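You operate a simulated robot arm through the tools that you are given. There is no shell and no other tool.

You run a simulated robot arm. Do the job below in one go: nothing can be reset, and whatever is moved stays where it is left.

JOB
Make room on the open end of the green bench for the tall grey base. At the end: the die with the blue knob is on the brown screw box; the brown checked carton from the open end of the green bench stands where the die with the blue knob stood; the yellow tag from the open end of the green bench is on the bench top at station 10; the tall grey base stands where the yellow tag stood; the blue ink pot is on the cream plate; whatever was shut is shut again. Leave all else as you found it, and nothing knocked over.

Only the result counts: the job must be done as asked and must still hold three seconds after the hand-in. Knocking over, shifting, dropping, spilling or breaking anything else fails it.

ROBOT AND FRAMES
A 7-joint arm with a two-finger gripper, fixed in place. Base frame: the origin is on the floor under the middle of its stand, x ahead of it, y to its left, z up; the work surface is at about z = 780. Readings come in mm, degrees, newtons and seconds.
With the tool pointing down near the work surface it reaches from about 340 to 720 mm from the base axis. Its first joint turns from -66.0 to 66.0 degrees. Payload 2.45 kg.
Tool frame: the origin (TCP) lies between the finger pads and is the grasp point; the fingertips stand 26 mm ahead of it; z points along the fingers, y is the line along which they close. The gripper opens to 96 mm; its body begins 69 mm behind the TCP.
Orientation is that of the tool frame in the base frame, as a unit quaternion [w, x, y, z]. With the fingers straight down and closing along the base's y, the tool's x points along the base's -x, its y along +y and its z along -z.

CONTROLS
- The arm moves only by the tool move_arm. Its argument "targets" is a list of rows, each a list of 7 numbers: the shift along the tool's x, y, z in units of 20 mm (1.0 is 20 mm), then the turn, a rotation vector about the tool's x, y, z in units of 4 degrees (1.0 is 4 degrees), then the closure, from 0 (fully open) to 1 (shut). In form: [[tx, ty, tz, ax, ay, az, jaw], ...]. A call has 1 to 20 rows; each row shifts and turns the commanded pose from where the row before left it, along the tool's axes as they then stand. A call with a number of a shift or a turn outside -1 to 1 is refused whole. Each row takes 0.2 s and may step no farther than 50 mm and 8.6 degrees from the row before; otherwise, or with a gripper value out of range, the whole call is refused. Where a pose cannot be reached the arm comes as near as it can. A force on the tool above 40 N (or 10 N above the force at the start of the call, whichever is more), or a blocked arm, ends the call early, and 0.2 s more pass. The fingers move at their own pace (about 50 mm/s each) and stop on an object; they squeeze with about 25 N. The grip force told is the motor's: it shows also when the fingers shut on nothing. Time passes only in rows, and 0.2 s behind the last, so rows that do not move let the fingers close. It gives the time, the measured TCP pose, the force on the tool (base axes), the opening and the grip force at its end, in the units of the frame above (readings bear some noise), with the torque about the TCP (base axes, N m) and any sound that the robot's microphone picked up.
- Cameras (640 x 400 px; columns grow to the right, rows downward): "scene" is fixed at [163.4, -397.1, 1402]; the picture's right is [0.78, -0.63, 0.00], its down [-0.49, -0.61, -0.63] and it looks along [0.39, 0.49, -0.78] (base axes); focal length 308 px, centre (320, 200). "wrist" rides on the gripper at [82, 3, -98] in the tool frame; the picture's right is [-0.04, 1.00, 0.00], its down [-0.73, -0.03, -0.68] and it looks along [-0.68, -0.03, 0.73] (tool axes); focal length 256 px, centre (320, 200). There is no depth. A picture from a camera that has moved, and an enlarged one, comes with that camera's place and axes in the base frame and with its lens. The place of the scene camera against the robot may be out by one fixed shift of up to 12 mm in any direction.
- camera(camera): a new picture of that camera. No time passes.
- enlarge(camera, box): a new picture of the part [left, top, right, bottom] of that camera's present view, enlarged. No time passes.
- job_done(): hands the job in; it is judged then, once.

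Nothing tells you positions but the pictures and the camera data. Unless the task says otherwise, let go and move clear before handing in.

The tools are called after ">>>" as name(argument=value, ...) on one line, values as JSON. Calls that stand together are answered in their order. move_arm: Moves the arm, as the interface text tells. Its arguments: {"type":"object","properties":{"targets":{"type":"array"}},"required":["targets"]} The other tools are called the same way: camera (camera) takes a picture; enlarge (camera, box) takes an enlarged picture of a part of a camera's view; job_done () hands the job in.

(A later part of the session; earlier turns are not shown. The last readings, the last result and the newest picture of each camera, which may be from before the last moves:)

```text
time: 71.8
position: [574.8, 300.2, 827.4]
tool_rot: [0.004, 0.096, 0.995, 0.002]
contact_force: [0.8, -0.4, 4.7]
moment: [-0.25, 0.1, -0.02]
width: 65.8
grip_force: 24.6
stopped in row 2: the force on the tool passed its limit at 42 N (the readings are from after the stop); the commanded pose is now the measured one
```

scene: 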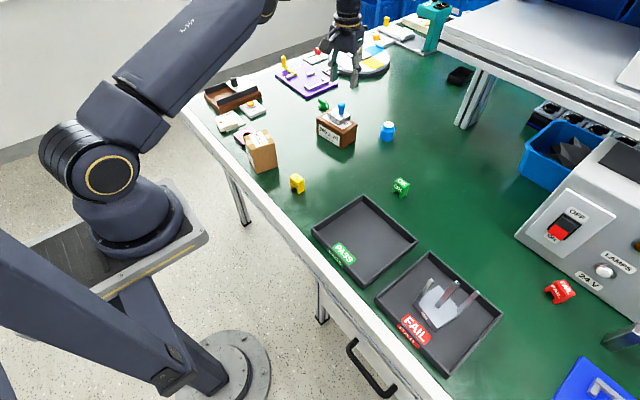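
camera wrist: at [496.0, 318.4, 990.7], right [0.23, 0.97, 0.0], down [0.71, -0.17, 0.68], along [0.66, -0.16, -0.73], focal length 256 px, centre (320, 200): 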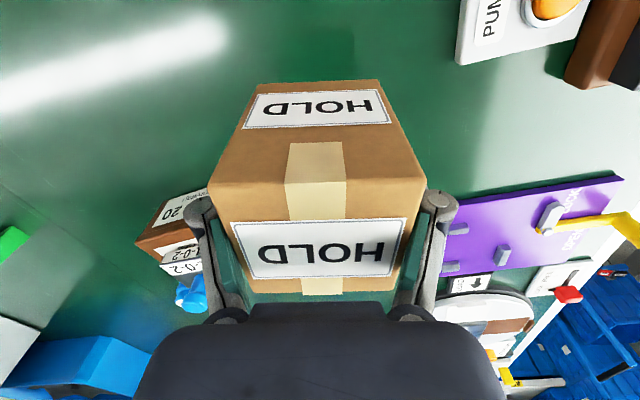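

Carton is down on the bench. Opening and rising.

>>> move_arm(targets=[[0, 0, 0, 0, 0, 0, 0.2], [0, 0, 0, 0, 0, 0, 0.1], [0, 0, 0, 0, 0, 0, 0], [0, 0, 0, 0, 0, 0, 0], [0, 0, -0.5, 0, 0, 0, 0], [0, 0, -1, 0, 0, 0, 0], [0, 0, -1, 0, 0, 0, 0], [0, 0, -1, 0, 0, 0, 0], [0, 0, -1, 0, 0, 0, 0], [0, 0, -1, 0, 0, 0, 0], [0, 0, -1, 0, 0, 0, 0], [0, 0, -1, 0, 0, 0, 0], [0, 0, 0, 0, 0, 0, 0]])

>>> camera(camera="wrist")

>>> enlarge(camera="wrist", box=[250, 10, 390, 150])

>>> camera(camera="scene")

```text
time: 74.6
position: [572.3, 298.8, 976.9]
tool_rot: [0.003, 0.095, 0.995, 0.002]
contact_force: [-0.7, -0.4, -0.4]
moment: [0.02, 0.02, -0.01]
width: 96.2
grip_force: 0.1
```

```text
taken
camera wrist: at [494.9, 317.7, 1074.7], right [0.23, 0.97, 0.01], down [0.71, -0.17, 0.68], along [0.67, -0.15, -0.73], focal length 256 px, centre (320, 200)
```

wrist: 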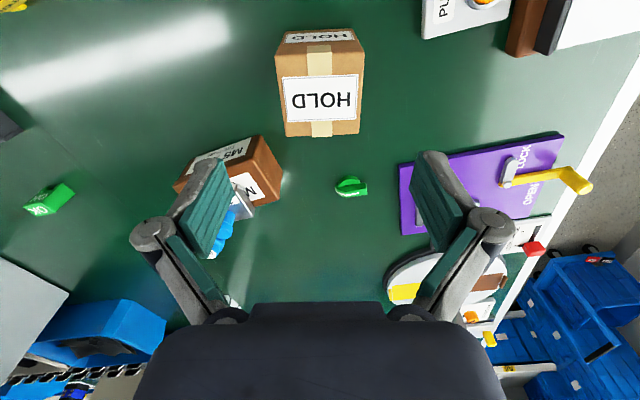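

```text
2.86 times, centred on (320, 80) of wrist
camera zoom: at [494.9, 317.7, 1074.7], right [0.23, 0.97, 0.01], down [0.71, -0.17, 0.68], along [0.67, -0.15, -0.73], focal length 731 px, centre (320, 543)
```

zoom: 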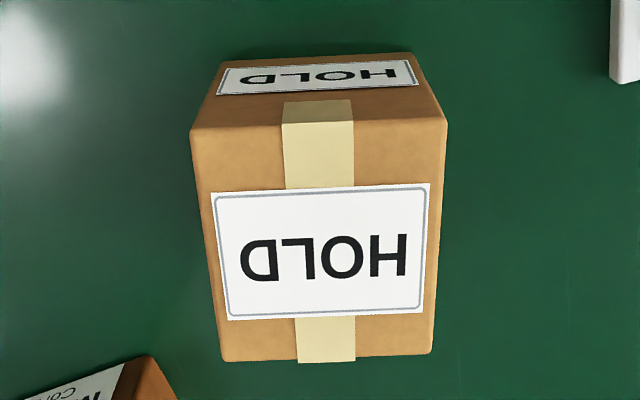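

```text
taken
```

scene: 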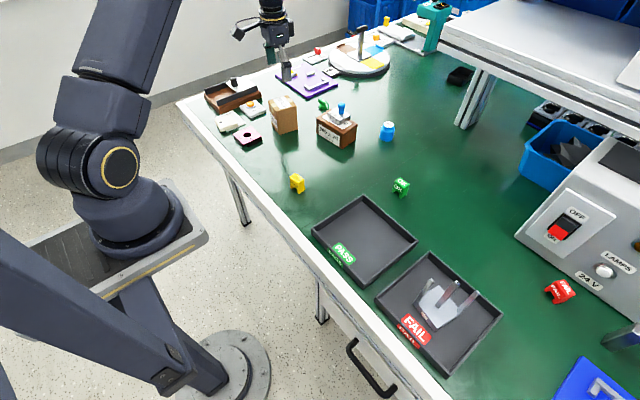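

Carton stands centred at ≈(575, 300). Next the yellow tag; moving over to measure it.

>>> move_arm(targets=[[0.3, -0.93, 0, 0, 0, 0, 0], [0.3, -0.93, 0, 0, 0, 0, 0], [0.3, -0.93, 0, 0, 0, 0, 0], [0.3, -0.93, 0, 0, 0, 0, 0], [0.3, -0.93, 0.2, 0, 0, 0, 0], [0.3, -0.93, 0.2, 0, 0, 0, 0], [0.3, -0.93, 0.2, 0, 0, 0, 0], [0.3, -0.93, 0.2, 0, 0, 0, 0], [0.3, -0.93, 0.2, 0, 0, 0, 0], [0.3, -0.93, 0.2, 0, 0, 0, 0], [0.3, -0.93, 0.2, 0, 0, 0, 0], [0.3, -0.93, 0.2, 0, 0, 0, 0], [0.3, -0.93, 0.2, 0, 0, 0, 0], [0.3, -0.93, 0.2, 0, 0, 0, 0], [0, 0, 0, 0, 0, 0, 0]])

>>> camera(camera="wrist")

>>> enlarge(camera="wrist", box=[280, 30, 380, 130])

>>> enlarge(camera="scene", box=[270, 160, 330, 210])

```text
time: 77.8
position: [442.1, 59.8, 934.1]
tool_rot: [0.003, 0.097, 0.995, 0.002]
contact_force: [0.3, -0.7, 0.1]
moment: [-0.01, -0.04, 0.01]
width: 96.3
grip_force: 0.0
```

```text
taken
camera wrist: at [362.9, 78.1, 1032.8], right [0.23, 0.97, 0.01], down [0.71, -0.17, 0.68], along [0.67, -0.15, -0.73], focal length 256 px, centre (320, 200)
```

wrist: 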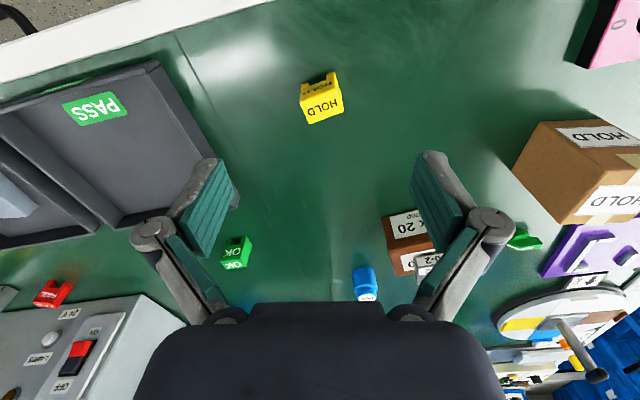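

```text
4.00 times, centred on (330, 80) of wrist
camera zoom: at [362.9, 78.1, 1032.8], right [0.23, 0.97, 0.01], down [0.71, -0.17, 0.68], along [0.67, -0.15, -0.73], focal length 1024 px, centre (280, 680)
```

zoom: 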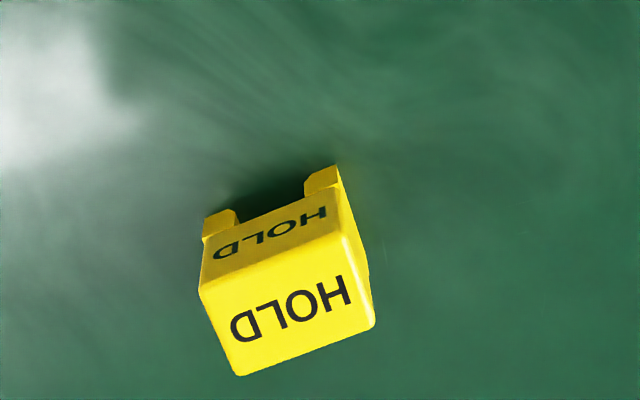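

```text
8.00 times, centred on (300, 185) of scene
camera zoom: at [163.4, -397.1, 1402.0], right [0.78, -0.63, 0.0], down [-0.49, -0.61, -0.63], along [0.39, 0.49, -0.78], focal length 2461 px, centre (480, 320)
```

zoom: 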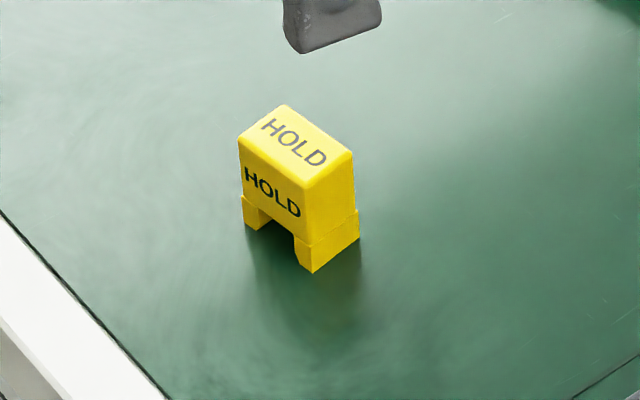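

Tag measured: ≈(450, 59), 33×21 mm, 42 mm tall, turned about +8°. Turning the gripper to match and descending part-way.

>>> move_arm(targets=[[0, 0, 0, 0.06, 0.08, -0.95, 0], [0, 0, 0, 0, 0, -0.95, 0], [0, 0, 0, 0, 0, -0.95, 0], [0, 0, 0, 0, 0, -0.95, 0], [0, 0, 0, 0, 0, -0.95, 0], [-0.37, -0.065, 0, 0, 0, 0, 0], [0, 0, 1, 0, 0, 0, 0], [0, 0, 1, 0, 0, 0, 0], [0, 0, 1, 0, 0, 0, 0], [0, 0, 1, 0, 0, 0, 0], [0, 0, 0, 0, 0, 0, 0]])

>>> camera(camera="wrist")

>>> enlarge(camera="wrist", box=[230, 60, 410, 240])

```text
time: 80.2
position: [451.0, 60.6, 855.1]
tool_rot: [0.0, -0.07, 0.998, 0.0]
contact_force: [0.2, -0.3, -0.4]
moment: [0.03, -0.06, 0.03]
width: 95.8
grip_force: 0.1
```

```text
taken
camera wrist: at [370.3, 53.1, 953.9], right [-0.1, 1.0, 0.0], down [0.73, 0.07, 0.68], along [0.68, 0.07, -0.73], focal length 256 px, centre (320, 200)
```

wrist: 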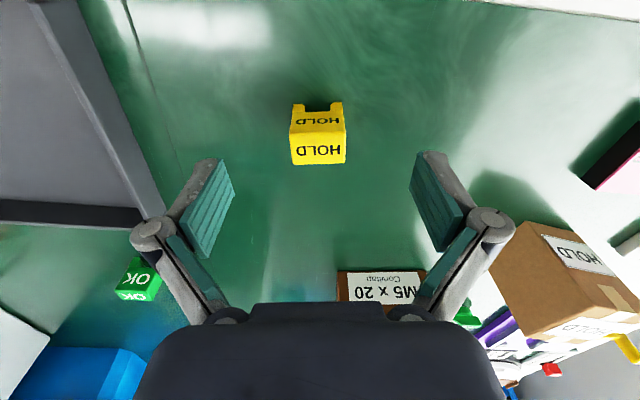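

```text
2.22 times, centred on (320, 150) of wrist
camera zoom: at [370.3, 53.1, 953.9], right [-0.1, 1.0, 0.0], down [0.73, 0.07, 0.68], along [0.68, 0.07, -0.73], focal length 569 px, centre (320, 311)
```

zoom: 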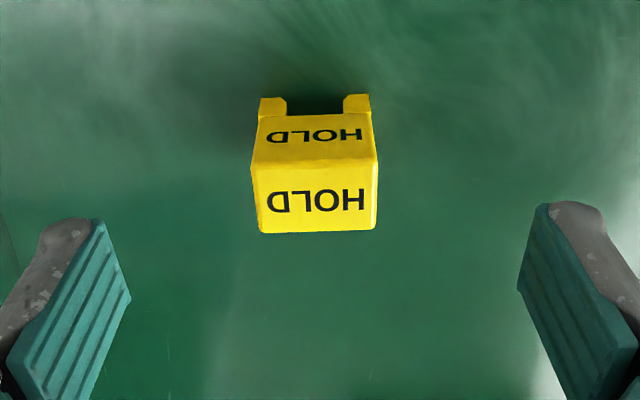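

Well aligned. Final descent and grip.

>>> move_arm(targets=[[0.06, -0.08, 0.15, 0, 0, 0, 0], [0, 0, 1, 0, 0, 0, 0], [0, 0, 0.9, 0, 0, 0, 0], [0, 0, 0, 0, 0, 0, 0], [0, 0, 0, 0, 0, 0, 1], [0, 0, 0, 0, 0, 0, 1], [0, 0, 0, 0, 0, 0, 1], [0, 0, 0, 0, 0, 0, 1], [0, 0, 0, 0, 0, 0, 1], [0, 0, 0, 0, 0, 0, 1]])

>>> move_arm(targets=[[0, 0, -0.1, 0, 0, 0, 1], [0, 0, -0.2, 0, 0, 0, 1], [0, 0, -0.3, 0, 0, 0, 1], [0, 0, -0.5, 0, 0, 0, 1], [0, 0, -0.5, 0, 0, 0, 1], [0, 0, 0, 0, 0, 0, 1]])

>>> enlarge(camera="wrist", box=[230, 60, 410, 240])

>>> enlarge(camera="scene", box=[260, 140, 350, 210])

```text
time: 82.4
position: [449.8, 57.1, 813.8]
tool_rot: [0.0, -0.069, 0.998, 0.0]
contact_force: [-0.2, 0.5, 0.5]
moment: [-0.01, 0.01, -0.01]
width: 32.3
grip_force: 24.7
```

```text
time: 83.8
position: [450.0, 59.1, 845.6]
tool_rot: [0.0, -0.07, 0.998, 0.0]
contact_force: [0.5, -0.5, 0.4]
moment: [-0.01, 0.04, 0.01]
width: 32.0
grip_force: 25.2
```

```text
2.22 times, centred on (320, 150) of wrist
camera zoom: at [370.2, 49.9, 944.4], right [-0.1, 1.0, 0.0], down [0.73, 0.07, 0.68], along [0.68, 0.07, -0.73], focal length 569 px, centre (320, 311)
```

zoom: 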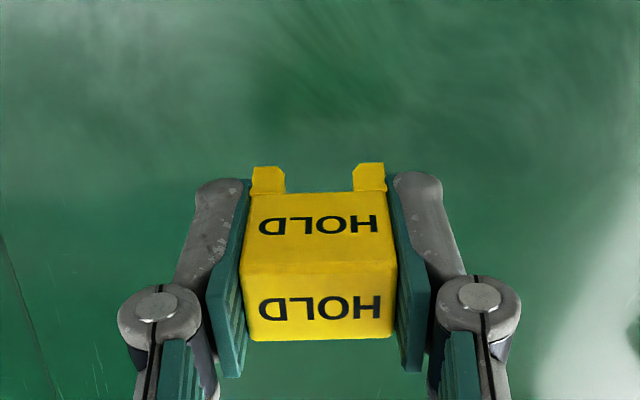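

```text
5.71 times, centred on (305, 175) of scene
camera zoom: at [163.4, -397.1, 1402.0], right [0.78, -0.63, 0.0], down [-0.49, -0.61, -0.63], along [0.39, 0.49, -0.78], focal length 1758 px, centre (406, 343)
```

zoom: 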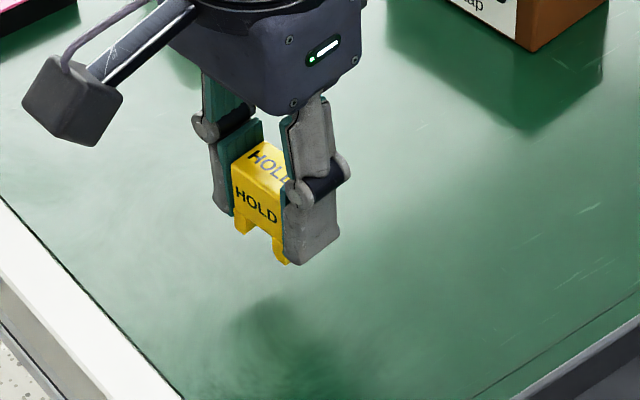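

Tag is held (32 mm). I'll raise it well clear and carry it toward station 10.

>>> move_arm(targets=[[0, 0, -0.5, 0, 0, 0, 1], [0, 0, -1, 0, 0, 0, 1], [0, 0, -1, 0, 0, 0, 1], [0, 0, -1, 0, 0, 0, 1], [0, 0, -1, 0, 0, 0, 1], [0, 0, -1, 0, 0, 0, 1], [0, 0, -0.75, 0, 0, 0, 1], [0.07, -0.5, 0, 0, 0, 0, 1], [0.1, -0.7, 0, 0, 0, 0, 1], [0.1, -0.7, 0, 0, 0, 0, 1], [0.1, -0.7, 0, 0, 0, 0, 1], [0.1, -0.7, 0, 0, 0, 0, 1], [0.1, -0.7, 0, 0, 0, 0, 1], [0.1, -0.7, 0, 0, 0, 0, 1], [0.1, -0.7, 0, 0, 0, 0, 1], [0.1, -0.7, 0, 0, 0, 0, 1], [0.1, -0.7, 0, 0, 0, 0, 1], [0.1, -0.7, 0, 0, 0, 0, 1], [0.1, -0.7, 0, 0, 0, 0, 1], [0.07, -0.5, 0, 0, 0, 0, 1]])

>>> move_arm(targets=[[0.1, -0.7, 0, 0, 0, 0, 1], [0.1, -0.7, 0, 0, 0, 0, 1], [0.1, -0.7, 0, 0, 0, 0, 1], [0.1, -0.7, 0, 0, 0, 0, 1], [0.1, -0.7, 0, 0, 0, 0, 1], [0.1, -0.7, 0, 0, 0, 0, 1], [0.1, -0.7, 0, 0, 0, 0, 1], [0.1, -0.7, 0, 0, 0, 0, 1], [0.1, -0.7, 0, 0, 0, 0, 1], [0.1, -0.7, 0, 0, 0, 0, 1], [0.1, -0.7, 0, 0, 0, 0, 1], [0.1, -0.7, 0, 0, 0, 0, 1], [0.1, -0.7, 0, 0, 0, 0, 1], [0.1, -0.7, 0, 0, 0, 0, 1], [0.1, -0.7, 0, 0, 0, 0, 1], [0.07, -0.5, 0, 0, 0, 0, 1], [0, 0, 0, 0, 0, 0, 1]])

>>> camera(camera="wrist")

>>> camera(camera="scene")

```text
time: 88.0
position: [448.3, -118.9, 969.9]
tool_rot: [0.0, -0.07, 0.998, 0.0]
contact_force: [-0.3, 0.0, 0.2]
moment: [0.03, 0.0, -0.01]
width: 31.9
grip_force: 25.0
```

```text
time: 91.6
position: [448.8, -342.3, 971.3]
tool_rot: [0.0, -0.069, 0.998, 0.0]
contact_force: [0.6, -0.2, 0.3]
moment: [0.0, 0.0, 0.04]
width: 31.7
grip_force: 24.5
```

```text
taken
camera wrist: at [368.4, -349.5, 1070.2], right [-0.1, 1.0, 0.0], down [0.73, 0.07, 0.68], along [0.68, 0.07, -0.73], focal length 256 px, centre (320, 200)
```

wrist: 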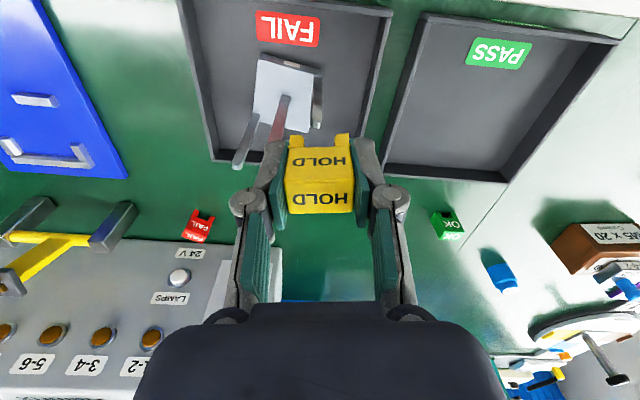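

```text
taken
```

scene: 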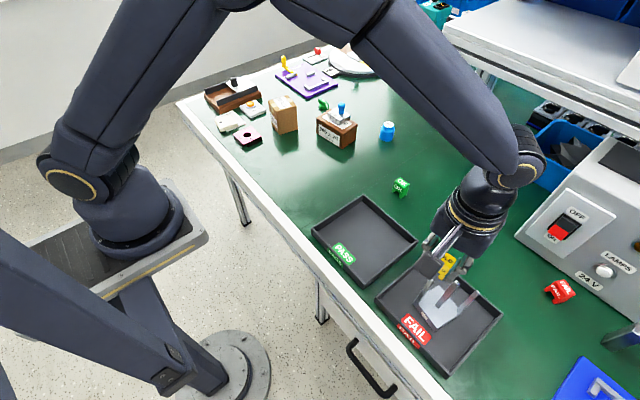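

Continuing to the clear strip at station 10 between the FAIL tray and the blue board.

>>> move_arm(targets=[[0.07, -0.5, 0, 0, 0, 0, 1], [0.1, -0.7, 0, 0, 0, 0, 1], [0.1, -0.7, 0, 0, 0, 0, 1], [0.1, -0.7, 0, 0, 0, 0, 1], [0.1, -0.7, 0, 0, 0, 0, 1], [0.1, -0.7, 0, 0, 0, 0, 1], [0.1, -0.7, 0, 0, 0, 0, 1], [0.1, -0.7, 0, 0, 0, 0, 1], [0.1, -0.7, 0, 0, 0, 0, 1], [0.1, -0.7, 0, 0, 0, 0, 1], [0.1, -0.7, 0, 0, 0, 0, 1], [0.1, -0.7, 0, 0, 0, 0, 1], [0.1, -0.7, 0, 0, 0, 0, 1], [0.07, -0.5, 0, 0, 0, 0, 1], [0, 0, 0, 0, 0, 0, 1]])

>>> camera(camera="wrist")

>>> camera(camera="scene")

```text
time: 94.8
position: [447.8, -519.6, 970.6]
tool_rot: [0.0, -0.07, 0.998, 0.002]
contact_force: [0.1, -0.4, 0.1]
moment: [0.01, 0.02, 0.0]
width: 32.2
grip_force: 25.0
out of reach, approached as far as the arm can: row 14
```

```text
taken
camera wrist: at [367.7, -526.9, 1069.6], right [-0.1, 1.0, 0.0], down [0.73, 0.07, 0.68], along [0.68, 0.07, -0.73], focal length 256 px, centre (320, 200)
```

wrist: 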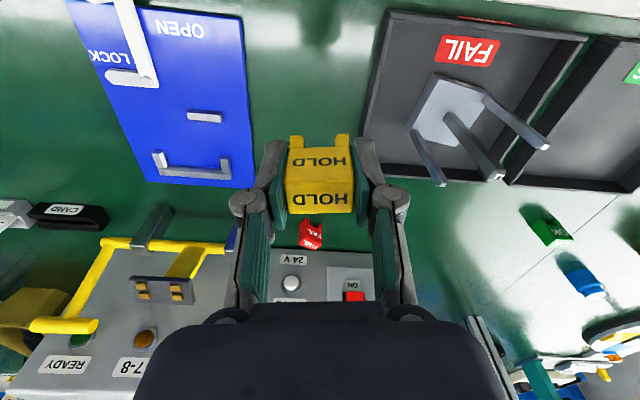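

```text
taken
```

scene: 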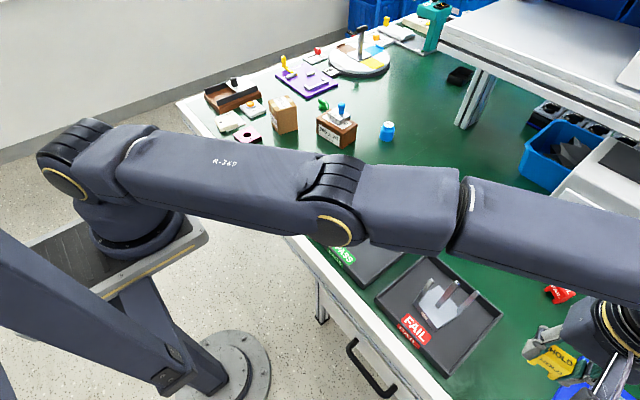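

At the reach edge here; descending brings more reach. I'll lower, nudging slightly toward y = −526.

>>> move_arm(targets=[[0, 0, 0.5, 0, 0, 0, 1], [0, 0, 0.8, 0, 0, 0, 1], [0, 0, 0.8, 0, 0, 0, 1], [0, 0, 0.8, 0, 0, 0, 1], [0.2, -0.15, 0.6, 0, 0, 0, 1], [0.2, -0.15, 0.6, 0, 0, 0, 1], [0, 0, 0.8, 0, 0, 0, 1], [0, 0, 0.8, 0, 0, 0, 1], [0, 0, 0.8, 0, 0, 0, 1], [0, 0, 0.4, 0, 0, 0, 1], [0, 0, 0, 0, 0, 0, 1]])

>>> camera(camera="wrist")

```text
time: 97.2
position: [437.9, -522.3, 832.3]
tool_rot: [0.0, -0.07, 0.998, 0.001]
contact_force: [0.3, -1.1, -0.6]
moment: [0.02, 0.02, -0.01]
width: 32.0
grip_force: 24.6
out of reach, approached as far as the arm can: row 10
```

```text
taken
camera wrist: at [357.9, -530.7, 931.6], right [-0.1, 1.0, 0.0], down [0.73, 0.07, 0.68], along [0.68, 0.07, -0.73], focal length 256 px, centre (320, 200)
```

wrist: 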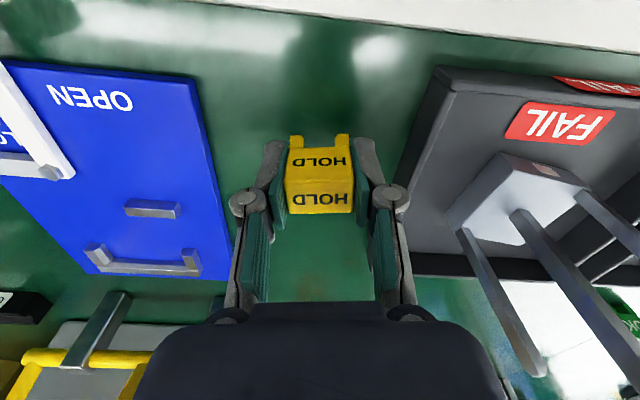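

>>> move_arm(targets=[[0.5, 0, 0, 0, 0, 0, 1], [0, 0, 0.3, 0, 0, 0, 1], [0, 0, 0.3, 0, 0, 0, 1], [0, 0, 0.15, 0, 0, 0, 1], [0, 0, 0, 0, 0, 0, 1]])

>>> camera(camera="wrist")

```text
time: 98.4
position: [428.3, -525.3, 819.5]
tool_rot: [0.0, -0.07, 0.998, 0.002]
contact_force: [0.8, 0.2, -1.2]
moment: [0.02, -0.02, -0.02]
width: 31.9
grip_force: 25.0
```

```text
taken
camera wrist: at [348.0, -533.0, 917.2], right [-0.1, 1.0, 0.0], down [0.73, 0.07, 0.68], along [0.68, 0.07, -0.73], focal length 256 px, centre (320, 200)
```

wrist: 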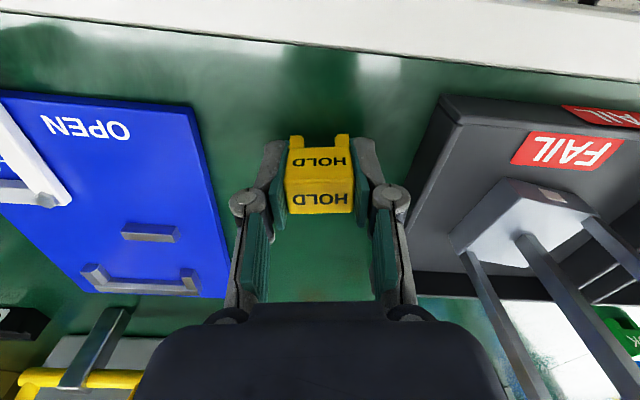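

>>> move_arm(targets=[[0, 0, 0.08, 0, 0, 0, 1], [0, 0, 0.08, 0, 0, 0, 1], [0, 0, 0.05, 0, 0, 0, 1], [0, 0, 0, 0, 0, 0, 1]])

>>> move_arm(targets=[[0, 0, 0.05, 0, 0, 0, 1], [0, 0, 0, 0, 0, 0, 1]])

```text
time: 99.4
position: [429.0, -524.3, 814.0]
tool_rot: [0.001, -0.07, 0.998, 0.0]
contact_force: [-0.3, -0.4, -0.4]
moment: [-0.02, 0.01, -0.01]
width: 31.9
grip_force: 24.8
```

```text
time: 100.0
position: [429.2, -525.1, 812.9]
tool_rot: [0.001, -0.069, 0.998, 0.001]
contact_force: [-2.0, 2.1, 7.7]
moment: [-0.03, 0.0, -0.01]
width: 31.7
grip_force: 25.2
```

Contact with the bench. Releasing the tag and rising straight up.

>>> move_arm(targets=[[0, 0, 0, 0, 0, 0, 0.6], [0, 0, 0, 0, 0, 0, 0.5], [0, 0, 0, 0, 0, 0, 0.45], [0, 0, 0, 0, 0, 0, 0.45], [0, 0, -0.5, 0, 0, 0, 0.45], [0, 0, -1, 0, 0, 0, 0.45], [0, 0, -1, 0, 0, 0, 0.45], [0, 0, -1, 0, 0, 0, 0.45], [0, 0, -1, 0, 0, 0, 0.45], [0, 0, -1, 0, 0, 0, 0.45], [0, 0, -1, 0, 0, 0, 0.45], [0, 0, -1, 0, 0, 0, 0.45], [0, 0, 0, 0, 0, 0, 0.45]])

>>> camera(camera="wrist")

```text
time: 102.8
position: [430.6, -529.7, 961.2]
tool_rot: [-0.001, -0.069, 0.998, 0.0]
contact_force: [0.8, 0.0, 0.1]
moment: [0.02, 0.0, 0.03]
width: 52.8
grip_force: 0.0
out of reach, approached as far as the arm can: row 7
```

```text
taken
camera wrist: at [351.0, -537.3, 1061.1], right [-0.1, 1.0, 0.0], down [0.73, 0.07, 0.68], along [0.68, 0.07, -0.73], focal length 256 px, centre (320, 200)
```

wrist: 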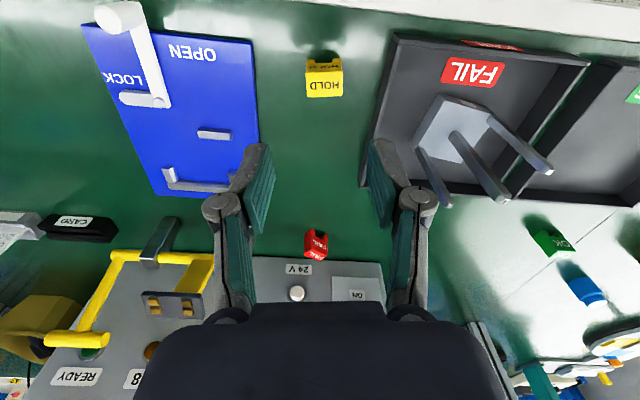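

Tag stands at ≈(429, −525) on the station 10 bench top. Now to examine the grey base carefully.

>>> enlarge(camera="wrist", box=[370, 30, 580, 220])

>>> enlarge(camera="scene", box=[390, 250, 500, 350])

```text
2.11 times, centred on (475, 125) of wrist
camera zoom: at [351.0, -537.3, 1061.1], right [-0.1, 1.0, 0.0], down [0.73, 0.07, 0.68], along [0.68, 0.07, -0.73], focal length 539 px, centre (-6, 358)
```

zoom: 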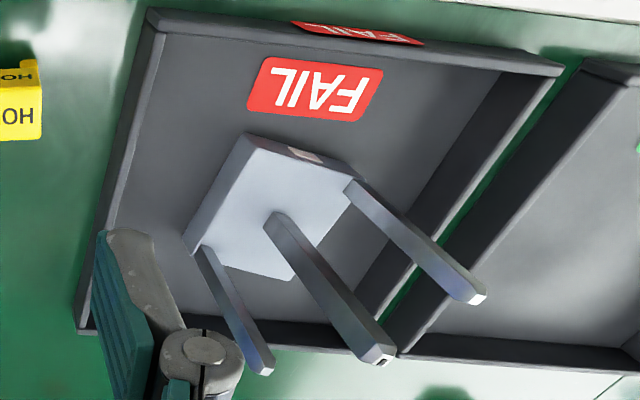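

```text
4.00 times, centred on (445, 300) of scene
camera zoom: at [163.4, -397.1, 1402.0], right [0.78, -0.63, 0.0], down [-0.49, -0.61, -0.63], along [0.39, 0.49, -0.78], focal length 1230 px, centre (-180, -200)
```

zoom: 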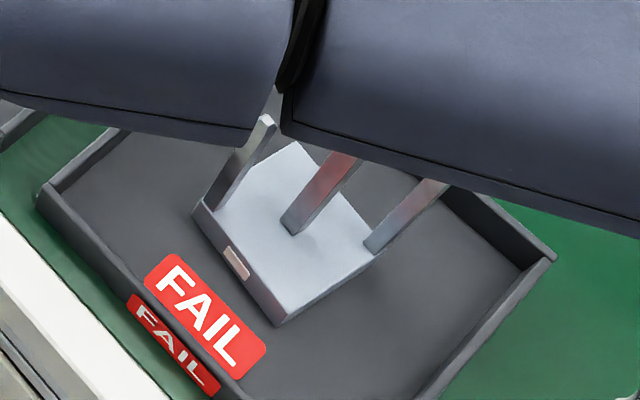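

The base is a ~60 mm square plate with three tall posts in a diagonal row (centre one tallest, top z≈910). I'll zoom tightly to learn the posts' cross-sections.

>>> enlarge(camera="wrist", box=[410, 85, 490, 135])

>>> enlarge(camera="wrist", box=[470, 120, 570, 210])

>>> enlarge(camera="wrist", box=[400, 135, 500, 215])

```text
8.00 times, centred on (450, 110) of wrist
camera zoom: at [351.0, -537.3, 1061.1], right [-0.1, 1.0, 0.0], down [0.73, 0.07, 0.68], along [0.68, 0.07, -0.73], focal length 2048 px, centre (-720, 920)
```

zoom: 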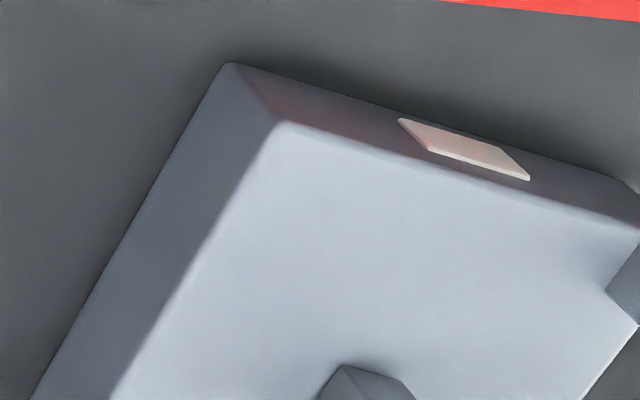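

```text
4.44 times, centred on (520, 165) of wrist
camera zoom: at [351.0, -537.3, 1061.1], right [-0.1, 1.0, 0.0], down [0.73, 0.07, 0.68], along [0.68, 0.07, -0.73], focal length 1138 px, centre (-569, 356)
```

zoom: 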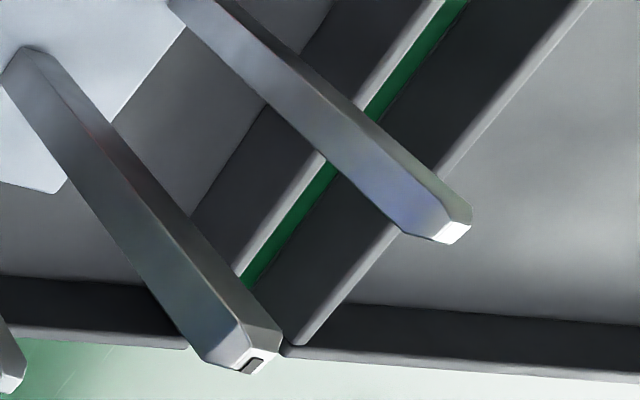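

```text
5.00 times, centred on (450, 175) of wrist
camera zoom: at [351.0, -537.3, 1061.1], right [-0.1, 1.0, 0.0], down [0.73, 0.07, 0.68], along [0.68, 0.07, -0.73], focal length 1280 px, centre (-330, 325)
```

zoom: 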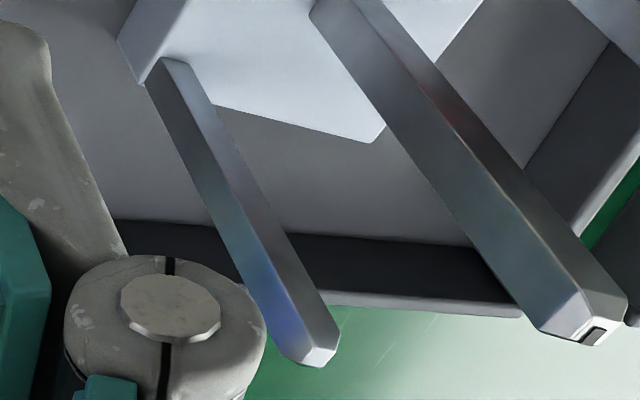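

Posts are ~10 mm square bars aligned with the plate (≈ −12° yaw), so I can grip the tall centre post with the fingers closing along y. I'll move high above it with matching yaw and look down.

>>> move_arm(targets=[[-0.343, 0.74, -0.5, 0, 0, 0, 0.2], [-0.343, 0.74, -0.5, 0, 0, 0, 0.2], [-0.343, 0.74, -0.5, 0, 0, 0, 0.2], [-0.343, 0.74, -0.5, 0, 0, 0, 0.2], [-0.343, 0.74, 0, 0, 0, 0, 0.2], [-0.343, 0.74, 0, 0, 0, 0, 0.2], [-0.343, 0.74, 0, 0, 0, 0, 0.2], [-0.343, 0.74, 0, 0, 0, 0, 0.2], [-0.343, 0.74, 0, 0, 0, 0, 0.2], [-0.343, 0.74, 0, 0, 0, 0, 0.2], [0, 0, 0, 0, 0, 1, 0.2], [0, 0, 0, 0, 0, 1, 0.2], [0, 0, 0, 0, 0, 1, 0.2], [0, 0, 0, 0, 0, 1, 0.2], [0, 0, 0, 0, 0, 1, 0.2], [0, 0, 0, 0, 0, 0, 0.2]])

>>> camera(camera="wrist")

>>> enlarge(camera="wrist", box=[240, 40, 400, 200])

>>> camera(camera="scene")

```text
time: 106.2
position: [533.9, -442.3, 1015.2]
tool_rot: [-0.001, 0.106, 0.994, 0.001]
contact_force: [-0.2, -1.6, -0.7]
moment: [0.0, 0.01, -0.02]
width: 76.8
grip_force: 0.1
out of reach, approached as far as the arm can: row 1, 2, 3, 4, 5, 6, 7, 8, 9, 10
```

```text
taken
camera wrist: at [455.6, -422.2, 1113.9], right [0.25, 0.97, 0.0], down [0.71, -0.18, 0.68], along [0.66, -0.17, -0.73], focal length 256 px, centre (320, 200)
```

wrist: 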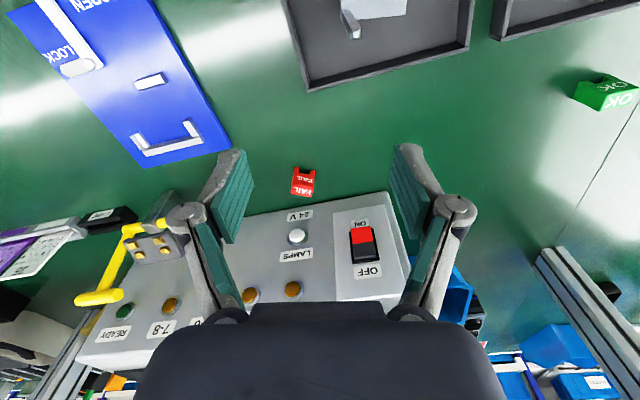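

```text
2.50 times, centred on (320, 120) of wrist
camera zoom: at [455.6, -422.2, 1113.9], right [0.25, 0.97, 0.0], down [0.71, -0.18, 0.68], along [0.66, -0.17, -0.73], focal length 640 px, centre (320, 400)
```

zoom: 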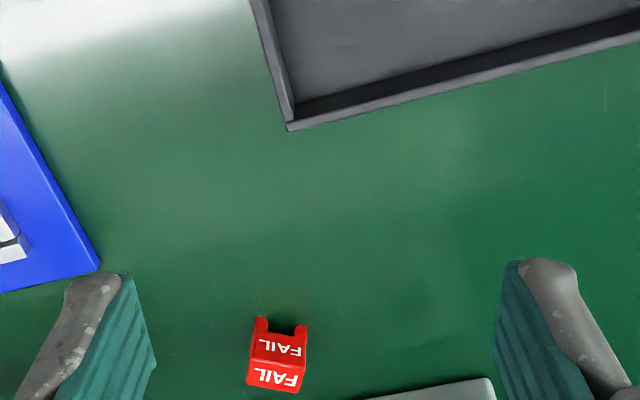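

```text
taken
```

scene: 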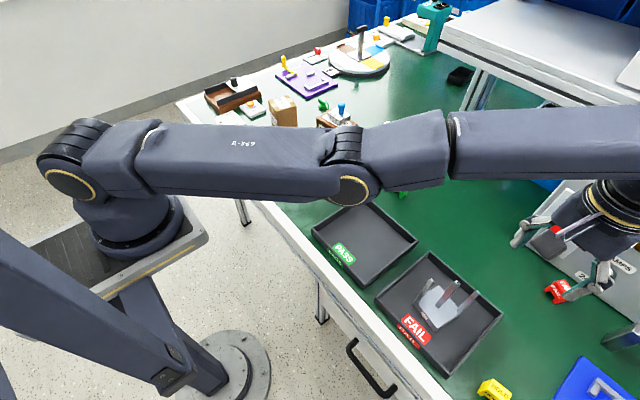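

The arm reached its extension limit at that height and drifted outward. I'll pull back inward in small steps and re-check before doing anything near the base.

>>> move_arm(targets=[[0.69, 0.546, 0, 0, 0, 0, 0.2], [0.69, 0.546, 0, 0, 0, 0, 0.2], [0.69, 0.546, 0, 0, 0, 0, 0.2], [0, 0, 0, 0, 0, 0, 0.2]])

```text
time: 107.2
position: [533.3, -443.5, 1015.2]
tool_rot: [-0.001, 0.105, 0.994, 0.001]
contact_force: [0.0, -0.4, 0.7]
moment: [-0.02, 0.02, -0.02]
width: 76.7
grip_force: 0.0
out of reach, approached as far as the arm can: row 1, 2, 3
```

>>> move_arm(targets=[[0, 0, 0.5, 0, 0, 0, 0.2], [0, 0, 0.5, 0, 0, 0, 0.2], [0, 0, 0, 0, 0, 0, 0.2]])

>>> camera(camera="scene")

```text
time: 108.0
position: [535.7, -444.3, 993.9]
tool_rot: [-0.001, 0.105, 0.995, 0.001]
contact_force: [-0.1, -0.1, 0.2]
moment: [0.0, 0.01, 0.0]
width: 76.8
grip_force: 0.1
```

```text
taken
```

scene: 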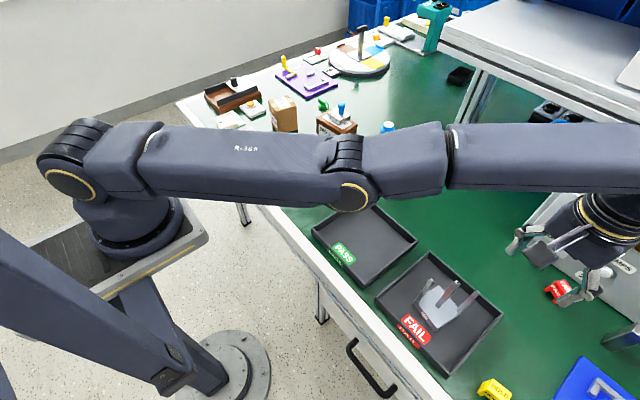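

>>> move_arm(targets=[[0.3, 0.24, 0.3, 0, 0, 0, 0.2], [0.3, 0.24, 0.3, 0, 0, 0, 0.2], [0.3, 0.24, 0.1, 0, 0, 0, 0.2], [0, 0, 0, 0, 0, 0, 0.2]])

```text
time: 109.0
position: [537.1, -443.7, 983.5]
tool_rot: [-0.001, 0.104, 0.995, 0.002]
contact_force: [0.4, -0.1, -0.5]
moment: [-0.01, -0.01, -0.03]
width: 76.5
grip_force: 0.0
out of reach, approached as far as the arm can: row 1, 2, 3
```

The solver is stuck at a fully straight arm. I'll try going up while pulling inward, to let the elbow bend.

>>> move_arm(targets=[[0, 0, -1, 0, 0, 0, 0.2], [0, 0, -1, 0, 0, 0, 0.2], [0, 0, -1, 0, 0, 0, 0.2], [1, 0.79, -1, 0, 0, 0, 0.2], [0, 0, 0, 0, 0, 0, 0.2]])

```text
time: 110.2
position: [526.2, -433.4, 1066.9]
tool_rot: [-0.001, 0.104, 0.995, 0.001]
contact_force: [0.0, -0.3, 0.0]
moment: [-0.01, 0.01, 0.0]
width: 76.9
grip_force: 0.0
out of reach, approached as far as the arm can: row 2, 3, 4
```

Still straight-armed. I'll combine a small inward tilt of the fingertips with an inward shift, which should make the elbow bend; then I'll undo the tilt.

>>> move_arm(targets=[[0.8, 0.41, 0, -0.458, 0.888, 0, 0.2], [0.8, 0.41, 0, -0.458, 0.888, 0, 0.2], [0.8, 0.41, 0, -0.458, 0.888, 0, 0.2], [0.8, 0.41, 0, -0.458, 0.888, 0, 0.2], [0, 0, 0, 0, 0, 0, 0.2]])

>>> camera(camera="scene")

```text
time: 111.4
position: [491.1, -406.2, 1071.3]
tool_rot: [-0.088, 0.104, 0.989, 0.058]
contact_force: [0.2, 0.1, -0.4]
moment: [0.01, 0.0, 0.01]
width: 76.6
grip_force: 0.1
out of reach, approached as far as the arm can: row 2, 3, 4
```

```text
taken
```

scene: 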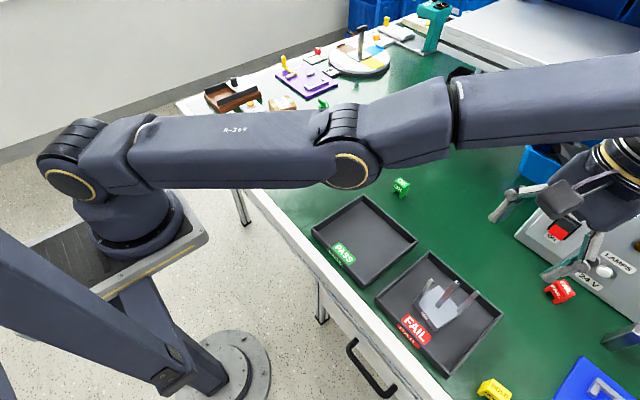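

>>> move_arm(targets=[[0.3, 0.15, 0.1, -0.51, 1, 0, 0.2], [0.95, 0.49, 0.25, -0.458, 0.888, 0, 0.2], [0, 0, 0, 0, 0, 0, 0.2]])

```text
time: 112.2
position: [454.9, -393.0, 1089.2]
tool_rot: [-0.149, 0.103, 0.979, 0.098]
contact_force: [-0.7, 0.3, -1.4]
moment: [-0.03, 0.04, -0.02]
width: 76.8
grip_force: 0.0
out of reach, approached as far as the arm can: row 1
```

>>> move_arm(targets=[[0.62, 0.32, 0.26, 0, 0, 0, 0.2], [0.62, 0.32, 0.26, 0, 0, 0, 0.2], [0.62, 0.32, 0.26, 0, 0, 0, 0.2], [0, 0, 0, 0, 0, 0, 0.2]])

>>> camera(camera="scene")

```text
time: 113.2
position: [421.4, -366.1, 1091.6]
tool_rot: [-0.149, 0.103, 0.978, 0.099]
contact_force: [0.3, -0.3, -1.1]
moment: [-0.03, 0.01, 0.03]
width: 76.9
grip_force: 0.1
```

```text
taken
```

scene: 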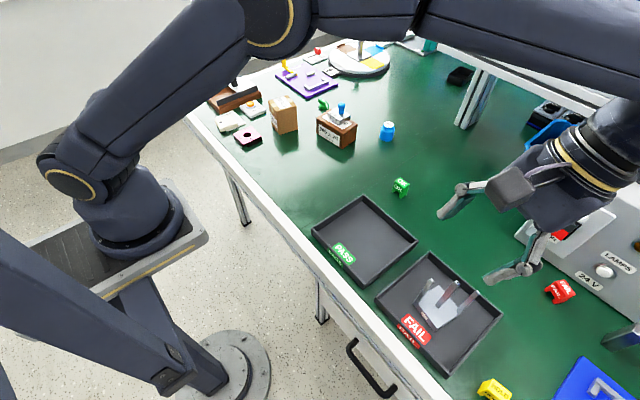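

The elbow is bent normally again. Undoing the tilt now.

>>> move_arm(targets=[[0, 0, 0, 0.47, -0.91, 0, 0.2], [0, 0, 0, 0.47, -0.91, 0, 0.2], [0, 0, 0, 0.47, -0.91, 0, 0.2], [0, 0, 0, 0.47, -0.91, 0, 0.2], [0, 0, 0, 0.47, -0.91, 0, 0.2], [0, 0, 0, 0, 0, 0, 0.2]])

>>> camera(camera="wrist")

```text
time: 114.6
position: [421.3, -365.3, 1091.3]
tool_rot: [-0.001, 0.106, 0.994, 0.0]
contact_force: [-0.5, -0.2, 0.0]
moment: [-0.03, 0.03, 0.0]
width: 76.8
grip_force: 0.1
```

```text
taken
camera wrist: at [344.2, -345.0, 1189.8], right [0.25, 0.97, 0.0], down [0.71, -0.18, 0.68], along [0.66, -0.17, -0.73], focal length 256 px, centre (320, 200)
```

wrist: 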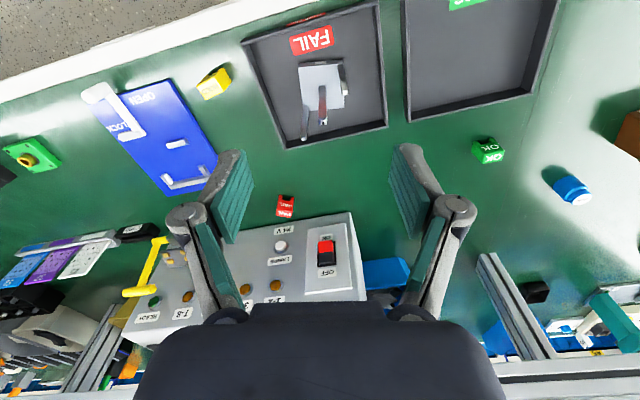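

>>> enlarge(camera="wrist", box=[270, 40, 370, 140])

```text
4.00 times, centred on (320, 90) of wrist
camera zoom: at [344.2, -345.0, 1189.8], right [0.25, 0.97, 0.0], down [0.71, -0.18, 0.68], along [0.66, -0.17, -0.73], focal length 1024 px, centre (320, 640)
```

zoom: 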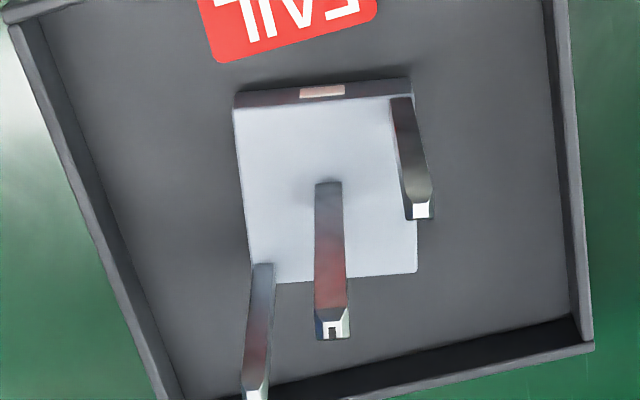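

Plate centre ≈ (477, −376), yaw ≈ −11°, centre post at (478, −376). Moving above it and down to a safe hover.

>>> move_arm(targets=[[-0.48, 0.01, 0.5, 0, 0, -0.33, 0.2], [-0.48, 0.01, 1, 0, 0, 0, 0.2], [-0.48, 0.01, 1, 0, 0, 0, 0.2], [-0.48, 0.01, 1, 0, 0, 0, 0.2], [-0.48, 0.01, 1, 0, 0, 0, 0.2], [-0.48, 0.01, 1, 0, 0, 0, 0.2], [0, 0, 0.7, 0, 0, 0, 0.2], [0, 0, 0, 0, 0, 0, 0.2]])

>>> camera(camera="wrist")

>>> enlarge(camera="wrist", box=[230, 60, 410, 240])

>>> enlarge(camera="scene", box=[390, 200, 510, 340])

```text
time: 116.4
position: [477.8, -373.8, 967.0]
tool_rot: [-0.001, 0.093, 0.996, 0.001]
contact_force: [-0.5, -0.7, -0.3]
moment: [0.03, 0.02, -0.01]
width: 76.8
grip_force: 0.1
```

```text
taken
camera wrist: at [399.8, -356.4, 1065.7], right [0.23, 0.97, 0.0], down [0.72, -0.17, 0.68], along [0.66, -0.15, -0.74], focal length 256 px, centre (320, 200)
```

wrist: 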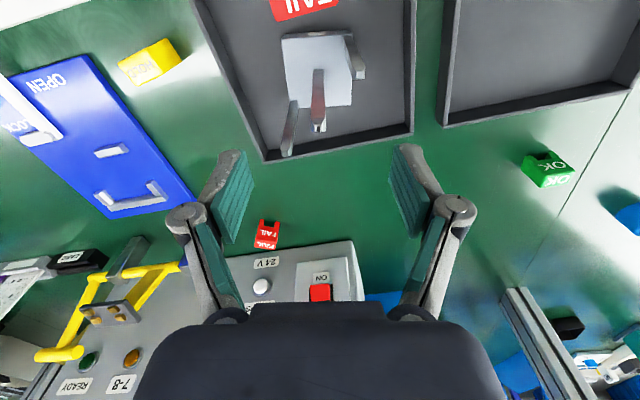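

```text
2.22 times, centred on (320, 150) of wrist
camera zoom: at [399.8, -356.4, 1065.7], right [0.23, 0.97, 0.0], down [0.72, -0.17, 0.68], along [0.66, -0.15, -0.74], focal length 569 px, centre (320, 311)
```

zoom: 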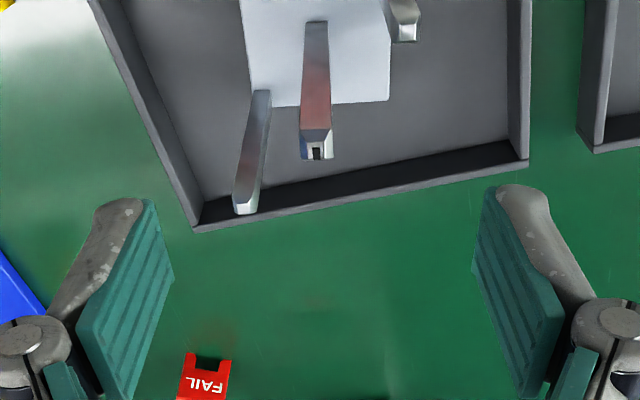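

```text
2.86 times, centred on (450, 270) of scene
camera zoom: at [163.4, -397.1, 1402.0], right [0.78, -0.63, 0.0], down [-0.49, -0.61, -0.63], along [0.39, 0.49, -0.78], focal length 879 px, centre (-51, 0)
```

zoom: 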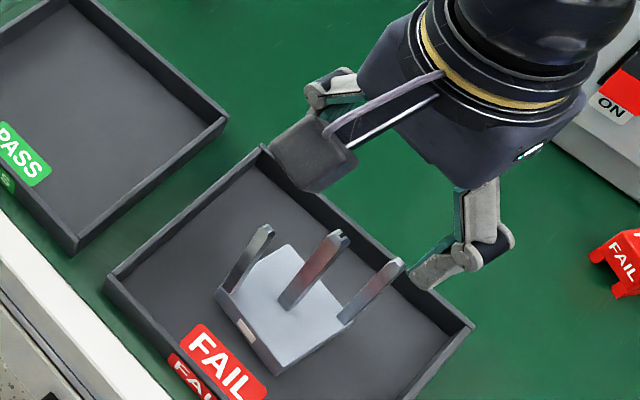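

>>> move_arm(targets=[[0.125, -0.06, 0, 0, 0, 0, 0.2], [0, 0, 1, 0, 0, 0, 0.2], [0, 0, 1, 0, 0, 0, 0.2], [0, 0, 1, 0, 0, 0, 0.2], [0, 0, 0, 0, 0, 0, 0.2]])

>>> enlarge(camera="wrist", box=[200, 40, 440, 240])

>>> enlarge(camera="scene", box=[390, 220, 510, 340])

```text
time: 117.6
position: [475.6, -375.0, 905.5]
tool_rot: [-0.001, 0.093, 0.996, 0.0]
contact_force: [-0.9, -0.6, -0.2]
moment: [0.0, -0.03, 0.01]
width: 76.9
grip_force: 0.1
```

```text
2.00 times, centred on (320, 140) of wrist
camera zoom: at [397.9, -357.5, 1004.1], right [0.23, 0.97, 0.0], down [0.72, -0.17, 0.68], along [0.66, -0.15, -0.74], focal length 512 px, centre (320, 320)
```

zoom: 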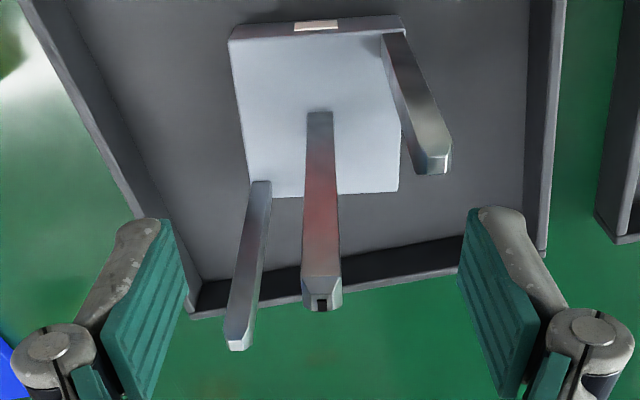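

```text
3.33 times, centred on (450, 280) of scene
camera zoom: at [163.4, -397.1, 1402.0], right [0.78, -0.63, 0.0], down [-0.49, -0.61, -0.63], along [0.39, 0.49, -0.78], focal length 1025 px, centre (-113, -67)
```

zoom: 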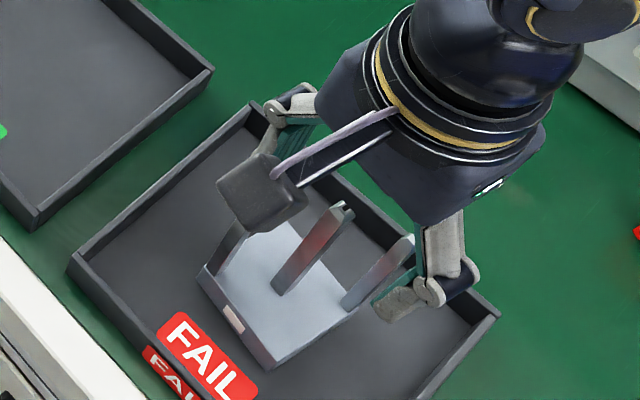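

Centre post is right between the pads. Final descent and slow close.

>>> move_arm(targets=[[0, 0, 0.8, 0, 0, 0, 0.2], [0, 0, 0.8, 0, 0, 0, 0.2], [0, 0, 0.8, 0, 0, 0, 0.2], [0, 0, 0, 0, 0, 0, 0.2]])

>>> camera(camera="wrist")

```text
time: 118.6
position: [475.2, -376.4, 856.9]
tool_rot: [-0.001, 0.093, 0.996, 0.001]
contact_force: [0.5, 0.5, -0.3]
moment: [0.01, 0.01, 0.02]
width: 76.7
grip_force: 0.1
```

```text
taken
camera wrist: at [397.3, -357.5, 957.1], right [0.23, 0.97, 0.0], down [0.72, -0.17, 0.68], along [0.66, -0.15, -0.74], focal length 256 px, centre (320, 200)
```

wrist: 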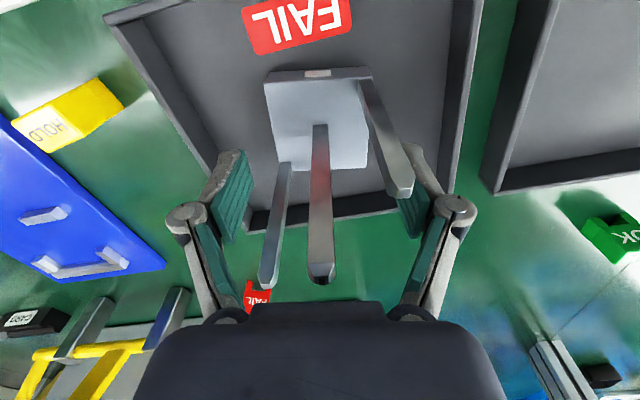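

>>> move_arm(targets=[[0, 0, 0, 0, 0, 0, 0.5], [0, 0, 0, 0, 0, 0, 0.7], [0, 0, 0, 0, 0, 0, 1], [0, 0, 0, 0, 0, 0, 1], [0, 0, 0, 0, 0, 0, 1], [0, 0, 0, 0, 0, 0, 1], [0, 0, 0, 0, 0, 0, 1]])

>>> camera(camera="wrist")

>>> enlarge(camera="scene", box=[390, 220, 510, 340])

```text
time: 120.2
position: [475.7, -375.5, 857.5]
tool_rot: [-0.001, 0.094, 0.996, 0.0]
contact_force: [-0.3, 0.2, -0.7]
moment: [0.01, -0.02, 0.0]
width: 9.1
grip_force: 25.2
```

```text
taken
camera wrist: at [397.3, -357.4, 957.3], right [0.23, 0.97, 0.0], down [0.72, -0.17, 0.68], along [0.66, -0.15, -0.74], focal length 256 px, centre (320, 200)
```

wrist: 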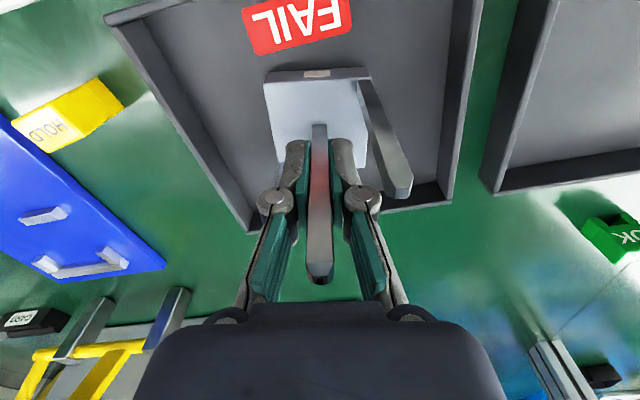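

```text
3.33 times, centred on (450, 280) of scene
camera zoom: at [163.4, -397.1, 1402.0], right [0.78, -0.63, 0.0], down [-0.49, -0.61, -0.63], along [0.39, 0.49, -0.78], focal length 1025 px, centre (-113, -67)
```

zoom: 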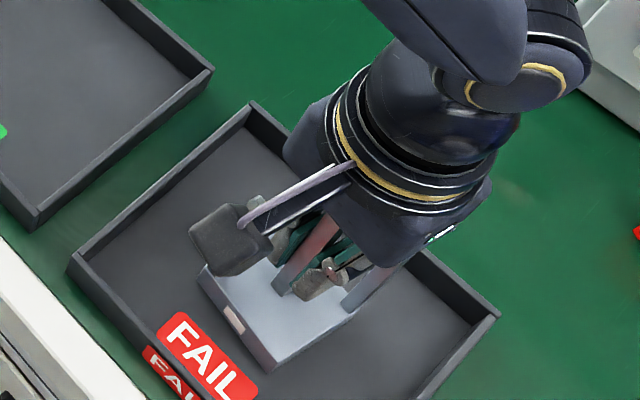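

Gripped the centre post (9.1 mm). Lifting slowly while checking load.

>>> move_arm(targets=[[0, 0, -0.1, 0, 0, 0, 1], [0, 0, -0.1, 0, 0, 0, 1], [0, 0, -0.1, 0, 0, 0, 1], [0, 0, 0, 0, 0, 0, 1]])

>>> enlarge(camera="wrist", box=[220, 40, 420, 300])

```text
time: 121.2
position: [475.5, -375.2, 864.4]
tool_rot: [-0.002, 0.093, 0.996, 0.001]
contact_force: [0.0, -0.4, -0.5]
moment: [-0.01, -0.04, 0.03]
width: 9.3
grip_force: 25.9
```

```text
1.54 times, centred on (320, 170) of wrist
camera zoom: at [397.3, -357.6, 963.5], right [0.23, 0.97, 0.0], down [0.72, -0.17, 0.68], along [0.66, -0.15, -0.74], focal length 394 px, centre (320, 246)
```

zoom: 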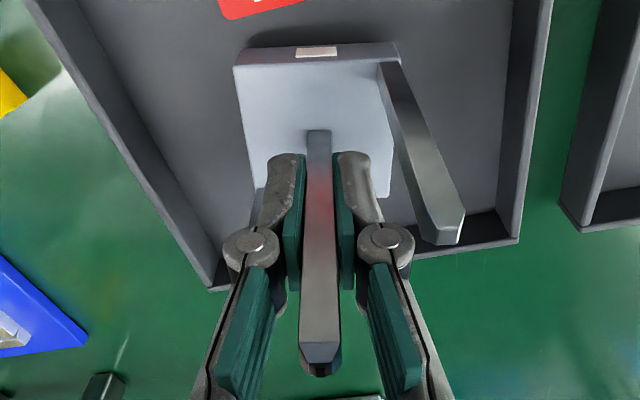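

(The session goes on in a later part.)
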